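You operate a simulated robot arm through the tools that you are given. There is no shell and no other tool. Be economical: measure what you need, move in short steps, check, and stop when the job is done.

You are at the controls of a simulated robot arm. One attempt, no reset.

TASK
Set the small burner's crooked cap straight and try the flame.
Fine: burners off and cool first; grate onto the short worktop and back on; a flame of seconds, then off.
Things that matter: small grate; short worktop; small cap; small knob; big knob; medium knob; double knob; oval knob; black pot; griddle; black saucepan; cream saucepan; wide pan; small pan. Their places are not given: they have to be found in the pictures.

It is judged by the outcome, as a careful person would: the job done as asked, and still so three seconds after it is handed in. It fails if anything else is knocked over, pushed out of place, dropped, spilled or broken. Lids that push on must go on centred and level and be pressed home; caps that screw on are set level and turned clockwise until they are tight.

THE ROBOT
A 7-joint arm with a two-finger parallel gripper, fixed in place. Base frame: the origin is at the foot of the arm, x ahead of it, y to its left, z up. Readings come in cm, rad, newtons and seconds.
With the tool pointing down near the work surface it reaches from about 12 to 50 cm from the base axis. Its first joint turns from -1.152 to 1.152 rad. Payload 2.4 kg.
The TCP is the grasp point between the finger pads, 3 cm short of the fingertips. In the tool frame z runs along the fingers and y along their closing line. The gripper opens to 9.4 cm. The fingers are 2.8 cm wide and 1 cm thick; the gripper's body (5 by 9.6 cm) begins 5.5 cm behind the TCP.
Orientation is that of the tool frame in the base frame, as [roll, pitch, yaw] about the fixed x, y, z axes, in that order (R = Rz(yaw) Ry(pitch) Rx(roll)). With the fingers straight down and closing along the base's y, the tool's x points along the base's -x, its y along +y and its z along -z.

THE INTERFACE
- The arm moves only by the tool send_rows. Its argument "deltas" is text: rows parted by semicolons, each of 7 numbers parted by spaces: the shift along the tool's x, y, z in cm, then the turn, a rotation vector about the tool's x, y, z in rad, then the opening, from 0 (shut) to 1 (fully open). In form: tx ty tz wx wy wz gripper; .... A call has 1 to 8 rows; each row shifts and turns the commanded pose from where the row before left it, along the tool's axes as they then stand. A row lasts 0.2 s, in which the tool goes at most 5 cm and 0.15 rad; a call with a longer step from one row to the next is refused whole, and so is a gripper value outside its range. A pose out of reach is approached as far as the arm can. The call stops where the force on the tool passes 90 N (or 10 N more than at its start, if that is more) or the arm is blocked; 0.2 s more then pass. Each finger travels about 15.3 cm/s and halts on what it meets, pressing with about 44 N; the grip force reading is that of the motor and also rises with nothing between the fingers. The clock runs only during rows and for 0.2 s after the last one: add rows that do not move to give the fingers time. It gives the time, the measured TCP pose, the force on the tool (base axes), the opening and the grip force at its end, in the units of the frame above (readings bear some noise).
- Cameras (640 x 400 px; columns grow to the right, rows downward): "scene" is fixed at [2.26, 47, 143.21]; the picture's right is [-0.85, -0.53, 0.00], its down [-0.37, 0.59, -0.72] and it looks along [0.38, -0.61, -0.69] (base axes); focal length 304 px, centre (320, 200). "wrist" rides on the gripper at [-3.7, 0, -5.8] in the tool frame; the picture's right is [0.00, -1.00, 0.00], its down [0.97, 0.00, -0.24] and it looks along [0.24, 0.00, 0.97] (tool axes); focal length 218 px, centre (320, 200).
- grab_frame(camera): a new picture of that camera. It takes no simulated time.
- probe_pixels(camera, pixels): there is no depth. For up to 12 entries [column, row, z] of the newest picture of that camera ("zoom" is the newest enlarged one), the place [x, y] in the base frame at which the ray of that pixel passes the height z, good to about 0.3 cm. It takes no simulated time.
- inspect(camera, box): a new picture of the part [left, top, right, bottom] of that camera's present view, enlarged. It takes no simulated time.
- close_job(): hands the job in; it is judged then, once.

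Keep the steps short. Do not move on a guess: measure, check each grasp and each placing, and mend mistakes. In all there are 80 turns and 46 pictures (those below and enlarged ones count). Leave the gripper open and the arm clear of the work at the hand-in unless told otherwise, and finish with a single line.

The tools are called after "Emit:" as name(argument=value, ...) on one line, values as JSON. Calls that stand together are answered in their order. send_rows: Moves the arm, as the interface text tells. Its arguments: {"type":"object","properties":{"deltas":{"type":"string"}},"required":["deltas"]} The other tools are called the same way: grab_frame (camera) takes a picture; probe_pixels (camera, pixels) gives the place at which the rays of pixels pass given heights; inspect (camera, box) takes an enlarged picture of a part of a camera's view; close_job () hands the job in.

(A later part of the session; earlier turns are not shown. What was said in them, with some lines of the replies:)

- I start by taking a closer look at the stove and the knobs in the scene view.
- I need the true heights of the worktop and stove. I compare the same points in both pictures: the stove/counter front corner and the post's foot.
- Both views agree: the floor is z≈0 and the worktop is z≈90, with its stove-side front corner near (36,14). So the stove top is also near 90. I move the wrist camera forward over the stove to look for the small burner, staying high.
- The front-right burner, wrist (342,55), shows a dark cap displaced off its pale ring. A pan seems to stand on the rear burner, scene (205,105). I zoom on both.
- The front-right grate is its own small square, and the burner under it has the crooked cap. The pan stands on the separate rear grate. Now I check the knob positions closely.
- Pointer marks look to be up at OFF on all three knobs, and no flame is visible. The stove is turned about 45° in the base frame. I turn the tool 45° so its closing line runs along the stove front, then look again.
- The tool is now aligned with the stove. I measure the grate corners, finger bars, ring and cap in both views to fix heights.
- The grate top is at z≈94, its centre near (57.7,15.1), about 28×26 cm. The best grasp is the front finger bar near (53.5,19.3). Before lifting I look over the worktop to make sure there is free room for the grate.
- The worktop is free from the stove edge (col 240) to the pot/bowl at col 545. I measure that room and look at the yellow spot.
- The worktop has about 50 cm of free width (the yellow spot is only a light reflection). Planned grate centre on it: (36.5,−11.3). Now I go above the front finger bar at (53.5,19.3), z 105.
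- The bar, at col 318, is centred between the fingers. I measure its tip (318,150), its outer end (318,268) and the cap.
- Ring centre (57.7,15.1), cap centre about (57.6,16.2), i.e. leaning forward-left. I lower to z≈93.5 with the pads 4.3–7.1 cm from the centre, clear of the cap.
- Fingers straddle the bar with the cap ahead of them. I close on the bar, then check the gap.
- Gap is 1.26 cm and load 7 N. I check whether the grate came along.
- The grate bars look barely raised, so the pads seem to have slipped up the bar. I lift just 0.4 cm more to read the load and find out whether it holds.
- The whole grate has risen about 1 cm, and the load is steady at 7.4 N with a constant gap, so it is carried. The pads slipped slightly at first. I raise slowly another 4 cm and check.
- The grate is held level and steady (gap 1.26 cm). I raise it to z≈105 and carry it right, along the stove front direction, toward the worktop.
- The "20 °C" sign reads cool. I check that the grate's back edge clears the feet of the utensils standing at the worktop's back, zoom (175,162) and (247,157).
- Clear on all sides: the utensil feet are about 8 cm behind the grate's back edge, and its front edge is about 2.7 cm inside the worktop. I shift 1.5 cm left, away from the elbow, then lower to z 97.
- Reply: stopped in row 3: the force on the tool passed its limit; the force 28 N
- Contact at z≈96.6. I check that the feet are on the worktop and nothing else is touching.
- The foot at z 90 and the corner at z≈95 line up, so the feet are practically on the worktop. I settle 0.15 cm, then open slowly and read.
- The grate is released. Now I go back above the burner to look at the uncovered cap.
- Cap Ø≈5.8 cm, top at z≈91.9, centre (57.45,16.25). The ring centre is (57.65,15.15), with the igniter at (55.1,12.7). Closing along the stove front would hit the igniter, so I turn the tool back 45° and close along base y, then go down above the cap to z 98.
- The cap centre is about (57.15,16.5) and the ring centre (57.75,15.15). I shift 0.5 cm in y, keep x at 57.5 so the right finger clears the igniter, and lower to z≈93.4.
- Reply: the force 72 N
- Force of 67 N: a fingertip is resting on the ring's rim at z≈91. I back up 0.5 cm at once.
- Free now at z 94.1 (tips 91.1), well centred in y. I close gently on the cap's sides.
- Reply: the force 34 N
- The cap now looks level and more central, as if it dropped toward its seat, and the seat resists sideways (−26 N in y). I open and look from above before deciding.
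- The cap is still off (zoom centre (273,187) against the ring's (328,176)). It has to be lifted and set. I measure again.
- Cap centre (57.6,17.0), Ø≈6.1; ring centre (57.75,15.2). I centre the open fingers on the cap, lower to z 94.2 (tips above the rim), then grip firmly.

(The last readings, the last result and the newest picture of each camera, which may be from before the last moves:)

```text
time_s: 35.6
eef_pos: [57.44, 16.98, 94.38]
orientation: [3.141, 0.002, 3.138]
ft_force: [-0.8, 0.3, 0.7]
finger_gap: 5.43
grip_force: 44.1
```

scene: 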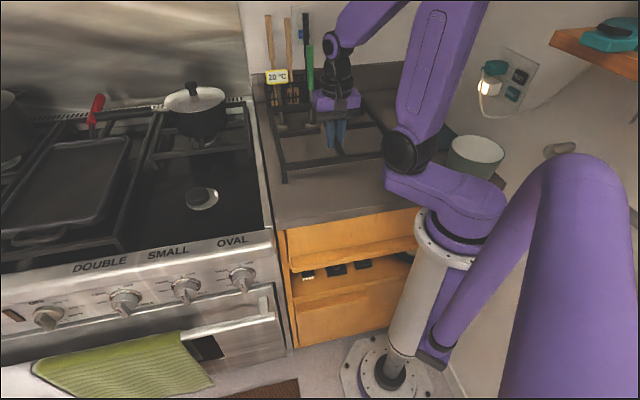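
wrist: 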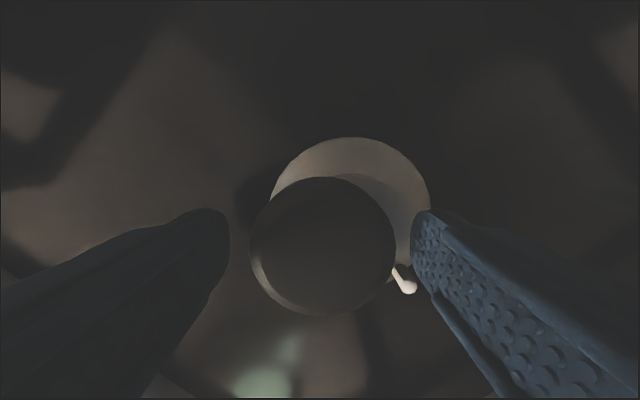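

Gripped at 5.43 cm with balanced forces. I lift 1.2 cm and check the hold.

Emit:
send_rows(deltas="0 0 -0.3 0 0 0 0.3;0 0 -0.4 0 0 0 0.3;0 0 -0.5 0 0 0 0.3;0 0 0 0 0 0 0.3")

Emit:
inspect(camera="scene", box=[170, 160, 240, 230])

```text
time_s: 36.6
eef_pos: [57.44, 17.06, 95.5]
orientation: [3.14, 0.002, 3.139]
ft_force: [0.7, -0.2, -1.6]
finger_gap: 5.43
grip_force: 43.8
```

```text
5.71 times, centred on (205, 195) of scene
```

zoom: 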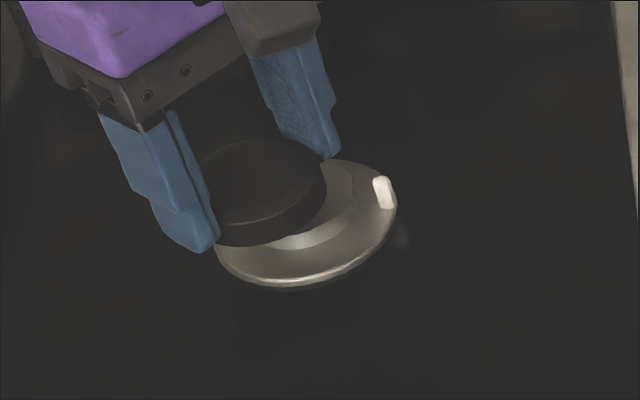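

The cap is held level and clear. I see the burner's inner seat. I move it 1.95 cm in −y and 0.15 cm in +x to the ring centre and check from the wrist.

Emit:
send_rows(deltas="-0.15 -0.65 0 0 0 0 0.3;0 -0.65 0 0 0 0 0.3;0 -0.65 0 0 0 0 0.3;0 0 0 0 0 0 0.3")

Emit:
inspect(camera="wrist", box=[220, 100, 420, 340])

```text
time_s: 37.6
eef_pos: [57.6, 15.08, 95.54]
orientation: [-3.141, 0.004, 3.141]
ft_force: [-0.3, -0.5, -1.2]
finger_gap: 5.44
grip_force: 44.2
```

```text
1.67 times, centred on (320, 220) of wrist
```

zoom: 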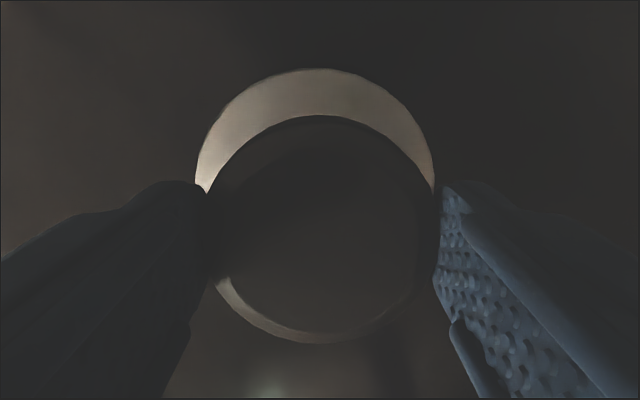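

Emit:
probe_pixels(camera="zoom", pixels=[[315, 188, 90], [315, 188, 91], [315, 68, 90.5], [322, 115, 92.5], [322, 115, 93], [322, 115, 93.5], [310, 343, 92], [310, 343, 93], [195, 188, 90.5], [435, 188, 90.5]])

```text
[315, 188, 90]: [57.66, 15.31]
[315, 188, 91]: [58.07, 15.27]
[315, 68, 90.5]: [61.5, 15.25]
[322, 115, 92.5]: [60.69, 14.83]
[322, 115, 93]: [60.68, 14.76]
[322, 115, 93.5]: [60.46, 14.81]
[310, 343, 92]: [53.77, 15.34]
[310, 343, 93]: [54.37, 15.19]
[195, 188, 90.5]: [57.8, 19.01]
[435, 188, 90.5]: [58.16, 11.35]
```

Ring centre reads (57.75,15.23), the cap about (57.57,15.08). I correct +0.15 in x and +0.13 in y and lower in small steps.

Emit:
send_rows(deltas="-0.15 0.13 0 0 0 0 0.3;0 0 0.4 0 0 0 0.3;0 0 0.4 0 0 0 0.3;0 0 0.2 0 0 0 0.3;0 0 0.2 0 0 0 0.3;0 0 0 0 0 0 0.3")

```text
time_s: 39.0
eef_pos: [57.8, 15.24, 94.3]
orientation: [3.141, 0.003, 3.138]
ft_force: [-1.4, -0.1, -1.0]
finger_gap: 5.44
grip_force: 44.3
```

Emit:
send_rows(deltas="0 0 0.1 0 0 0 0.3;0 0 0.1 0 0 0 0.3;0 0 0 0 0 0 0.3")

Emit:
send_rows(deltas="0 0 0.1 0 0 0 0.3;0 0 0.1 0 0 0 0.3;0 0 0 0 0 0 0.3")

```text
time_s: 39.8
eef_pos: [57.76, 15.2, 94.32]
orientation: [-3.14, 0.004, 3.141]
ft_force: [-7.4, -3.3, 27.1]
finger_gap: 5.44
grip_force: 43.9
```

```text
time_s: 40.6
eef_pos: [57.84, 15.04, 94.14]
orientation: [3.141, 0.008, 3.14]
ft_force: [-6.6, -6.2, 36.5]
finger_gap: 5.4
grip_force: 44.1
```

Contact at z≈94.3, now pressed to 36 N. I ease off, open, and rise to look.

Emit:
send_rows(deltas="0 0 -0.2 0 0 0 0.3;0 0 0 0 0 0 0.62;0 0 0 0 0 0 0.8;0 0 0 0 0 0 0.8;0 0 -2 0 0 0 0.8;0 0 -4 0 0 0 0.8;2 0 -4 0 0 0 0.8;0 0 0 0 0 0 0.8")

Emit:
inspect(camera="wrist", box=[260, 100, 400, 240])

```text
time_s: 42.4
eef_pos: [55.75, 15.43, 104.22]
orientation: [-3.141, 0.002, 3.141]
ft_force: [0.4, 1.0, 0.2]
finger_gap: 7.51
grip_force: 0.2
```

```text
2.86 times, centred on (330, 170) of wrist
```

zoom: 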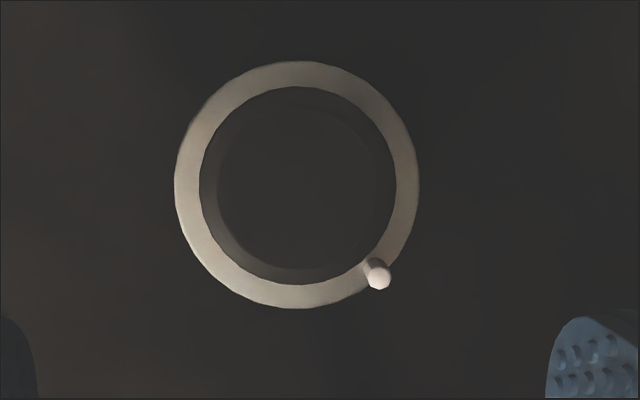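

The cap is now concentric with its ring (centres (297,185) and (296,184) in the zoom) and level. I turn the tool back 45° and return above the grate on the worktop.

Emit:
send_rows(deltas="0 0 -1 0 0 0.131 0.8;0 0 -1 0 0 0.131 0.8;0 0 -1 0 0 0.131 0.8;0 0 -1 0 0 0.131 0.8;0 0 0 0 0 0.131 0.6;0 0 0 0 0 0.131 0.45;0 0 0 0 0 0 0.45")

Emit:
send_rows(deltas="0.1 -4.6 0 0 0 0 0.45;0.1 -4.6 0 0 0 0 0.45;0.1 -4.6 0 0 0 0 0.45;0.09 -4.6 0 0 0 0 0.45;0 -4.6 0 0 0 0 0.45;0 -4.6 0 0 0 0 0.45;0 -3.35 0 0 0 0 0.45;0 0 0 0 0 0 0.45")

```text
time_s: 44.0
eef_pos: [55.86, 15.24, 108.16]
orientation: [3.14, 0.001, 2.35]
ft_force: [-0.3, -0.4, 0.3]
finger_gap: 4.26
grip_force: 0.0
```

```text
time_s: 45.8
eef_pos: [33.58, -6.5, 108.04]
orientation: [3.139, 0.001, 2.353]
ft_force: [-0.4, 0.0, -0.6]
finger_gap: 4.2
grip_force: 0.2
```

Emit:
send_rows(deltas="0.19 0.12 4 0 0 0 0.45;0 0 4 0 0 0 0.45;0 0 0 0 0 0 0.45")

Emit:
send_rows(deltas="0 0 0 0 0 0 0.45")

```text
time_s: 46.6
eef_pos: [33.61, -6.36, 100.25]
orientation: [3.141, 0.0, 2.354]
ft_force: [-0.2, -0.1, -0.2]
finger_gap: 4.26
grip_force: 0.1
```

```text
time_s: 47.0
eef_pos: [33.5, -6.54, 100.23]
orientation: [3.141, 0.003, 2.354]
ft_force: [-0.5, -0.2, 0.3]
finger_gap: 4.23
grip_force: 0.1
```

I correct +0.3 in y, lower to the release height z≈96.4 and close.

Emit:
send_rows(deltas="0.21 0.21 1 0 0 0 0.45;0 0 1.5 0 0 0 0.45;0 0 1.33 0 0 0 0.45;0 0 0 0 0 0 0.45;0 0 0 0 0 0 0.45")

Emit:
send_rows(deltas="0 0 0 0 0 0 0.3;0 0 0 0 0 0 0.15;0 0 0 0 0 0 0;0 0 0 0 0 0 0;0 0 0 0 0 0 0")

Emit:
send_rows(deltas="0 0 -0.3 0 0 0 0;0 0 -0.4 0 0 0 0;0 0 -0.5 0 0 0 0;0 0 -0.8 0 0 0 0;0 0 -1 0 0 0 0;0 0 0 0 0 0 0")

```text
time_s: 48.2
eef_pos: [33.4, -5.84, 96.3]
orientation: [3.141, 0.001, 2.353]
ft_force: [-0.1, -0.6, -0.5]
finger_gap: 4.23
grip_force: 0.1
```

```text
time_s: 49.4
eef_pos: [33.4, -5.88, 96.4]
orientation: [3.139, 0.002, 2.352]
ft_force: [-5.1, -4.8, 8.2]
finger_gap: 1.64
grip_force: 43.9
```

```text
time_s: 50.8
eef_pos: [33.6, -5.85, 99.37]
orientation: [3.14, 0.001, 2.354]
ft_force: [0.5, -1.3, -6.9]
finger_gap: 1.25
grip_force: 43.9
```

Lifted (−6.9 N, gap 1.25). I compare the grate's place in the grip with the earlier carry picture.

Emit:
grab_frame(camera="wrist")

```text
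4 pictures are left
```

wrist: 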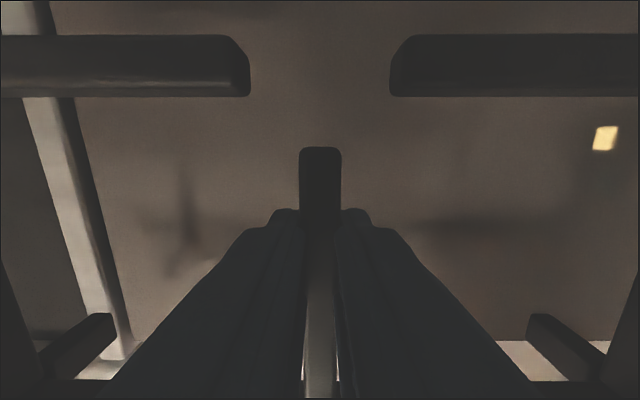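

The grip height is the same as before, and the grate sits only about 0.28 cm further back in the grip. I account for that, raise to 105 and carry it back over the burner to (53.5,19.4).

Emit:
send_rows(deltas="0 0 -1.6 0 0 0 0;0 0 -2 0 0 0 0;0 0 -2 0 0 0 0;0 2 0 0 0 0 0;0 3 0 0 0 0 0;0.6 3.5 0 0 0 0 0;0.8 3.5 0 0 0 0 0;0.8 3.5 0 0 0 0 0")

Emit:
send_rows(deltas="0.8 3.5 0 0 0 0 0;0.77 3.5 0 0 0 0 0;0 3.5 0 0 0 0 0;0 3 0 0 0 0 0;0 2 0 0 0 0 0;0 1 0 0 0 0 0;0 0 0 0 0 0 0;0 0 0 0 0 0 0")

Emit:
send_rows(deltas="0 0 0 0 0 0 0")

```text
time_s: 52.6
eef_pos: [43.16, 6.67, 104.87]
orientation: [3.14, 0.001, 2.353]
ft_force: [-0.2, 0.5, -6.6]
finger_gap: 1.26
grip_force: 44.2
```

```text
time_s: 54.4
eef_pos: [53.79, 19.28, 104.94]
orientation: [3.139, 0.002, 2.353]
ft_force: [0.3, 0.0, -7.4]
finger_gap: 1.27
grip_force: 43.9
```

```text
time_s: 54.8
eef_pos: [53.82, 19.08, 105.0]
orientation: [3.139, 0.001, 2.356]
ft_force: [-0.3, 0.3, -6.9]
finger_gap: 1.26
grip_force: 43.3
```

Avg (53.8,19.18): I shift 0.33 cm toward the front and lower to z≈97.2.

Emit:
send_rows(deltas="0.33 -0.05 1.5 0 0 0 0;0 0 2.5 0 0 0 0;0 0 2.5 0 0 0 0;0 0 1.3 0 0 0 0;0 0 0 0 0 0 0")

Emit:
inspect(camera="scene", box=[120, 130, 280, 255])

```text
time_s: 56.0
eef_pos: [53.33, 19.67, 97.14]
orientation: [3.141, 0.002, 2.355]
ft_force: [-0.4, 0.1, -6.9]
finger_gap: 1.26
grip_force: 44.4
```

```text
3.20 times, centred on (200, 192) of scene
```

zoom: 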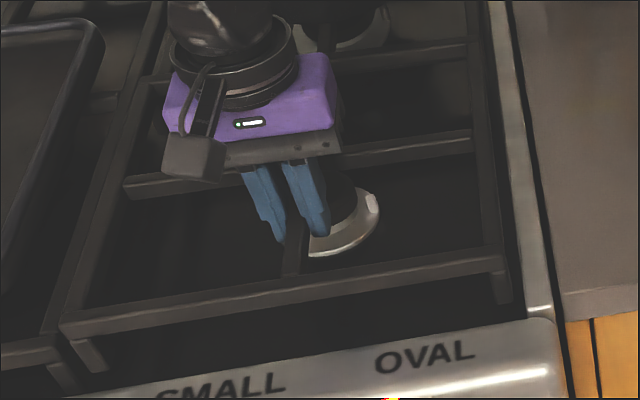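

The right edge lines up as before, but the grate reads about 0.3 cm too far forward, which the pose (53.33,19.67) agrees with. I shift 0.28 cm back and lower in small steps to touch.

Emit:
send_rows(deltas="-0.28 0 0.3 0 0 0 0;0 0 0.4 0 0 0 0;0 0 0.3 0 0 0 0;0 0 0 0 0 0 0")

Emit:
send_rows(deltas="0 0 0.2 0 0 0 0;0 0 0.2 0 0 0 0;0 0 0 0 0 0 0")

```text
time_s: 57.0
eef_pos: [53.56, 19.42, 96.21]
orientation: [3.138, 0.001, 2.353]
ft_force: [-0.4, 0.3, -6.7]
finger_gap: 1.25
grip_force: 44.1
```

```text
time_s: 57.8
eef_pos: [53.44, 19.36, 95.57]
orientation: [3.139, 0.001, 2.354]
ft_force: [0.8, 0.3, -7.3]
finger_gap: 1.27
grip_force: 45.1
```

Emit:
send_rows(deltas="0 0 0.2 0 0 0 0;0 0 0.1 0 0 0 0;0 0 0 0 0 0 0")

Emit:
send_rows(deltas="0 0 0.15 0 0 0 0;0 0 0.1 0 0 0 0;0 0 0 0 0 0 0")

```text
time_s: 58.6
eef_pos: [53.4, 19.29, 95.44]
orientation: [3.139, 0.001, 2.353]
ft_force: [0.1, -0.9, -7.1]
finger_gap: 1.26
grip_force: 44.3
```

```text
time_s: 59.4
eef_pos: [53.51, 19.44, 95.17]
orientation: [3.139, 0.002, 2.353]
ft_force: [-0.2, -0.4, -6.5]
finger_gap: 1.27
grip_force: 44.3
```

Still hanging freely; I continue downward.

Emit:
send_rows(deltas="0 0 0.1 0 0 0 0;0 0 0.1 0 0 0 0;0 0 0 0 0 0 0")

Emit:
send_rows(deltas="0 0 0.1 0 0 0 0;0 0 0.1 0 0 0 0;0 0 0 0 0 0 0")

Emit:
send_rows(deltas="0 0 0.1 0 0 0 0;0 0 0.1 0 0 0 0;0 0 0 0 0 0 0")

```text
time_s: 60.2
eef_pos: [53.51, 19.35, 95.07]
orientation: [3.138, 0.004, 2.355]
ft_force: [-2.4, 1.6, 3.0]
finger_gap: 1.27
grip_force: 43.9
```

```text
time_s: 61.0
eef_pos: [53.58, 19.43, 95.02]
orientation: [3.137, 0.004, 2.353]
ft_force: [-10.0, -1.7, 37.6]
finger_gap: 1.27
grip_force: 43.9
```

```text
time_s: 61.8
eef_pos: [53.48, 19.42, 94.95]
orientation: [3.133, 0.005, 2.353]
ft_force: [-12.8, -1.8, 56.1]
finger_gap: 1.28
grip_force: 43.9
```

The feet are on the stove (contact from z 95.05). I ease off, open and rise.

Emit:
send_rows(deltas="0 0 -0.2 0 0 0 0;0 0 0 0 0 0 0.15;0 0 0 0 0 0 0.3;0 0 0 0 0 0 0.45;0 0 -1 0 0 0 0.45;0 0 -4 0 0 0 0.45;0 0 -4 0 0 0 0.45;0 0 0 0 0 0 0.45")

Emit:
probe_pixels(camera="scene", pixels=[[185.2, 297.1, 79], [185.9, 285.2, 79], [185.2, 297.1, 81], [185.9, 285.2, 81], [168, 253, 89.5], [241, 278, 79]])

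```text
time_s: 63.6
eef_pos: [53.62, 19.35, 103.86]
orientation: [3.139, 0.001, 2.355]
ft_force: [0.6, -0.6, 0.3]
finger_gap: 4.22
grip_force: 0.0
```

```text
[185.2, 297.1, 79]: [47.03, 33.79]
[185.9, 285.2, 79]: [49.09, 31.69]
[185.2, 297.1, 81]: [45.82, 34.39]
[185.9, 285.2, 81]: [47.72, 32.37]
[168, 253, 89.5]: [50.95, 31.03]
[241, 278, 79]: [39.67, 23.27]
```

Released cleanly. The small knob's bar is near (47,33.8), z≈79, and the panel behind it near (49,31.7). I move out in front of the stove and tilt the tool 50° toward the panel.

Emit:
send_rows(deltas="4.1 1.14 0 0 0 0 0.45;4.1 1.14 0 0 0 0 0.45;4.1 1.14 0 0 0 0 0.45;4.1 1.14 0 0 0 0 0.45;4 1.14 0 0 0 0 0.45;0 0 0 0 0 0 0.45")

Emit:
send_rows(deltas="0 0 0 0 -0.125 0 0.35;0 0 0 0 -0.125 0 0.3;0 0 0 0 -0.125 0 0.3;0 0 0 0 -0.125 0 0.3;0 0 0 0 -0.125 0 0.3;0 0 0 0 -0.125 0 0.3;0 0 0 0 -0.125 0 0.3;0 0 0 0 0 0 0.3")

```text
time_s: 65.0
eef_pos: [43.08, 37.96, 103.92]
orientation: [3.14, 0.001, 2.351]
ft_force: [0.1, -0.3, -0.3]
finger_gap: 4.24
grip_force: 0.1
```

```text
time_s: 66.8
eef_pos: [43.06, 37.84, 103.59]
orientation: [3.138, 0.879, 2.351]
ft_force: [0.2, 0.2, 0.1]
finger_gap: 2.82
grip_force: 0.0
```

The tilt is right. I descend 17 cm along base z in front of the knob, then look with the wrist camera.

Emit:
send_rows(deltas="2.6 0 2.18 0 0 0 0.3;2.6 0 2.18 0 0 0 0.3;2.6 0 2.18 0 0 0 0.3;2.6 0 2.18 0 0 0 0.3;2.65 0 2.18 0 0 0 0.3;0 0 0 0 0 0 0.3")

Emit:
grab_frame(camera="wrist")

```text
time_s: 68.2
eef_pos: [43.35, 37.7, 86.6]
orientation: [3.139, 0.878, 2.351]
ft_force: [-0.6, -0.6, -0.4]
finger_gap: 2.82
grip_force: 0.0
```

```text
2 pictures are left
```

wrist: 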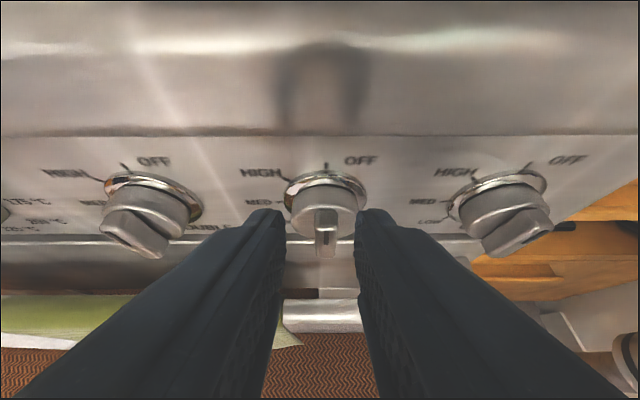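

I see the small knob, col 326, pointing up at OFF, as are its two neighbours. The open fingers (gap 2.8) will straddle the bar's upper half. I shift 0.35 cm right and advance in small steps.

Emit:
send_rows(deltas="0 -0.35 0 0 0 0 0.3;0.85 0 2 0 0 0 0.3;0.85 0 1.5 0 0 0 0.3;0 0 1 0 0 0 0.3;0 0 0.5 0 0 0 0.3;0 0 0 0 0 0 0.3")

```text
time_s: 69.6
eef_pos: [44.85, 35.77, 82.16]
orientation: [3.138, 0.876, 2.353]
ft_force: [-6.2, 6.6, 2.8]
finger_gap: 2.84
grip_force: 0.0
```

A light 9 N contact at the tips. I back off 0.2 cm, then move left (+u) in small steps, reading the force.

Emit:
send_rows(deltas="0 0 -0.25 0 0 0 0.3;0 0 0 0 0 0 0.3")

Emit:
send_rows(deltas="0 0.4 0 0 0 0 0.3;0 0.4 0 0 0 0 0.3;0 0.3 0 0 0 0 0.3;0 0 0 0 0 0 0.3")

```text
time_s: 70.2
eef_pos: [44.82, 35.78, 82.24]
orientation: [3.14, 0.879, 2.35]
ft_force: [-2.1, 1.9, -1.5]
finger_gap: 2.8
grip_force: 0.0
```

```text
time_s: 71.2
eef_pos: [45.5, 36.4, 82.34]
orientation: [-3.14, 0.878, 2.353]
ft_force: [-9.5, -5.7, 4.4]
finger_gap: 3.43
grip_force: 5.5
```

The right finger is pushing the bar left with about 11 N and yielding a bit. I keep pushing left 1 cm more.

Emit:
send_rows(deltas="0 0.4 0 0 0 0 0.25;0 0.4 0 0 0 0 0.2;0 0.3 0 0 0 0 0.2;0 0 0 0 0 0 0.2")

```text
time_s: 72.2
eef_pos: [45.87, 36.87, 82.27]
orientation: [-3.121, 0.882, 2.355]
ft_force: [-33.0, -27.3, 9.1]
finger_gap: 4.39
grip_force: 21.7
```

The bar isn't turning: the finger covers the bar both above and below the axis, which blocks it. I move back right and raise 0.8 cm so only the upper end is pushed.

Emit:
send_rows(deltas="0 -0.8 0 0 0 0 0.25;0 -0.8 0 0 0 0 0.25;-0.31 0 -0.25 0 0 0 0.25;-0.31 0 -0.26 0 0 0 0.25;0 0 0 0 0 0 0.25")

Emit:
send_rows(deltas="0 0.4 0 0 0 0 0.2;0 0.4 0 0 0 0 0.2;0 0.3 0 0 0 0 0.2;0 0 0 0 0 0 0.2")

```text
time_s: 73.4
eef_pos: [45.31, 36.32, 83.29]
orientation: [3.137, 0.877, 2.351]
ft_force: [-7.7, -4.7, -3.2]
finger_gap: 2.87
grip_force: 4.9
```

```text
time_s: 74.4
eef_pos: [45.85, 37.34, 83.19]
orientation: [3.134, 0.877, 2.353]
ft_force: [-20.4, 6.9, 21.2]
finger_gap: 2.46
grip_force: 5.4
```

The right finger has advanced 1.3 cm further. I spend one picture on both the knob and the burner.

Emit:
inspect(camera="scene", box=[120, 165, 280, 325])

```text
2.50 times, centred on (200, 245) of scene
```

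zoom: 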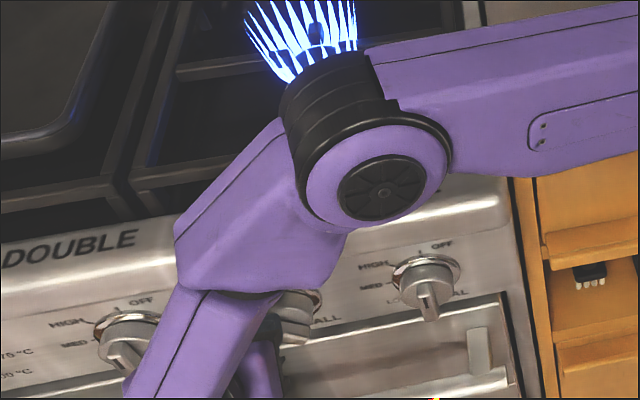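

The small burner is lit with an even ring of flame. I let it burn a moment while unloading and lowering 0.6 cm, then push the bar back right to OFF.

Emit:
send_rows(deltas="0 -0.3 0 0 0 0 0.22;0 0 0 0 0 0 0.22;0.23 0 0.19 0 0 0 0.22;0.23 0 0.19 0 0 0 0.22;0 0 0 0 0 0 0.22")

Emit:
send_rows(deltas="0 -0.4 0 0 0 0 0.22;0 -0.4 0 0 0 0 0.22;0 -0.4 0 0 0 0 0.22;0 -0.4 0 0 0 0 0.22;0 -0.4 0 0 0 0 0.22;0 0 0 0 0 0 0.22")

```text
time_s: 75.6
eef_pos: [45.56, 37.12, 82.92]
orientation: [3.135, 0.878, 2.352]
ft_force: [-24.1, 12.0, 40.5]
finger_gap: 2.54
grip_force: 4.3
```

```text
time_s: 77.0
eef_pos: [44.69, 36.0, 82.85]
orientation: [3.113, 0.873, 2.343]
ft_force: [14.5, 35.1, 8.7]
finger_gap: 4.1
grip_force: 17.8
```

The bar has swung about 70° (past HIGH), so pushing its end sideways jams. The way to turn it back is to press down on its right end. I unload, back out, close the fingers, and shift to the right of the axis.

Emit:
send_rows(deltas="0 0.5 0 0 0 0 0.25;0 0 -1.5 0 0 0 0.25;0 0 -1.5 0 0 0 0.1;0 -0.9 0 0 0 0 0;0 -0.8 0 0 0 0 0;0 0 0 0 0 0 0")

Emit:
send_rows(deltas="0 0 1.5 0 0 0 0;0 0 1.5 0 0 0 0;0 0 0 0 0 0 0")

```text
time_s: 78.4
eef_pos: [41.93, 35.99, 84.49]
orientation: [3.139, 0.879, 2.35]
ft_force: [-0.4, 0.1, 0.0]
finger_gap: 0.0
grip_force: 33.1
```

```text
time_s: 79.2
eef_pos: [43.59, 34.5, 82.55]
orientation: [3.137, 0.878, 2.352]
ft_force: [-0.2, -0.1, 0.1]
finger_gap: 0.0
grip_force: 33.4
```

No contact yet. I press straight down in 0.4 cm steps.

Emit:
send_rows(deltas="0.308 0 0.256 0 0 0 0;0.308 0 0.256 0 0 0 0;0.308 0 0.256 0 0 0 0;0.308 0 0.256 0 0 0 0;0 0 0 0 0 0 0")

```text
time_s: 80.4
eef_pos: [43.49, 34.64, 80.93]
orientation: [3.139, 0.878, 2.351]
ft_force: [-0.2, -0.6, -0.6]
finger_gap: 0.0
grip_force: 32.6
```

Emit:
send_rows(deltas="0.308 0 0.256 0 0 0 0;0.308 0 0.256 0 0 0 0;0.308 0 0.256 0 0 0 0;0.2 0 0.166 0 0 0 0;0 0 0 0 0 0 0")

```text
time_s: 81.6
eef_pos: [43.37, 34.54, 79.48]
orientation: [3.139, 0.874, 2.35]
ft_force: [-0.3, 0.4, 0.5]
finger_gap: 0.03
grip_force: 32.8
```

No resistance all the way down, so the right end seems to have swung down. The fingers are now right of the bar's lower end, and I push gently left there to bring it to the OFF stop.

Emit:
send_rows(deltas="0 0.2 0 0 0 0 0;0 0.2 0 0 0 0 0;0 0.1 0 0 0 0 0;0 0 0 0 0 0 0")

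```text
time_s: 82.6
eef_pos: [43.7, 34.64, 79.47]
orientation: [-3.137, 0.88, 2.353]
ft_force: [-24.5, -17.2, 9.3]
finger_gap: 0.02
grip_force: 32.4
```

It stops firmly (29 N) with the finger face at the bar's upright position: the OFF stop. I unload, back out, rise and straighten the tool, opening the gripper.

Emit:
send_rows(deltas="0 -0.5 0 0 0 0 0;0 0 -3 0 0 0 0;0 0 -4 0 0 0 0;0 0 -4 0 0 0 0.1;-3.08 0 -2.56 0 0 0 0.3;-3.08 0 -2.56 0 0 0 0.6;-3.08 0 -2.56 0 0 0 1;-3.08 0 -2.56 0 0 0 1")

Emit:
send_rows(deltas="-3.08 0 -2.56 0 0.125 0 1;-2 0 -3 0 0.125 0 1;-1 0 -3 0 0.125 0 1;0 0 -2 0 0.125 0 1;0 0 0 0 0.125 0 1;0 0 0 0 0.125 0 1;0 0 0 0 0.125 0 1;0 0 0 0 0 0 1")

```text
time_s: 84.4
eef_pos: [37.49, 40.54, 102.8]
orientation: [3.139, 0.876, 2.352]
ft_force: [0.8, -0.4, -0.6]
finger_gap: 9.41
grip_force: 0.1
```

```text
time_s: 86.2
eef_pos: [35.73, 42.37, 114.94]
orientation: [3.139, 0.003, 2.355]
ft_force: [-0.9, 0.2, 0.5]
finger_gap: 9.39
grip_force: 0.0
```

I move the arm clear over the worktop side so that the scene camera sees both burner and knob.

Emit:
send_rows(deltas="-2.74 -3.39 -1 0 0 0 1;-2.74 -3.39 -1 0 0 0 1;-2.74 -3.39 -1 0 0 0 1;-2.74 -3.39 -1 0 0 0 1;-2.74 -3.39 -1 0 0 0 1;-2.74 -3.39 0 0 0 0 1;-2.74 -3.39 0 0 0 0 1;-2.74 -3.39 0 0 0 0 1")

Emit:
send_rows(deltas="-2.74 -3.39 0 0 0 0 1;-2.74 -3.39 0 0 0 0 1;0 0 0 0 0 0 1")

Emit:
inspect(camera="scene", box=[120, 140, 280, 320])

```text
time_s: 88.0
eef_pos: [31.89, 7.93, 119.54]
orientation: [3.139, 0.002, 2.354]
ft_force: [-0.7, -0.9, 0.5]
finger_gap: 9.41
grip_force: 0.0
```

```text
time_s: 88.8
eef_pos: [31.06, -1.04, 119.76]
orientation: [3.14, 0.001, 2.354]
ft_force: [0.5, 0.0, 0.0]
finger_gap: 9.4
grip_force: 0.1
```

```text
2.22 times, centred on (200, 230) of scene
```

zoom: 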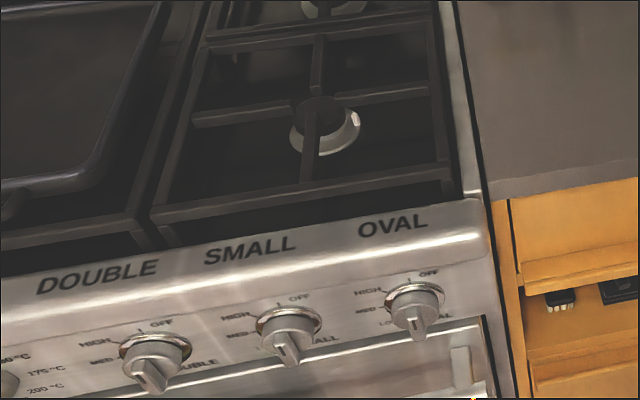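

The flame is out and the small knob is upright at OFF like its neighbours. The grate sits back square over the level, centred cap, and the arm is clear with the gripper open. I hand in.

Emit:
close_job()

```text
The job is handed in.
```

The small burner's cap is straight and centred, its grate is back on, and the flame was tried, burning evenly for about 8 seconds before I turned the knob back to OFF.
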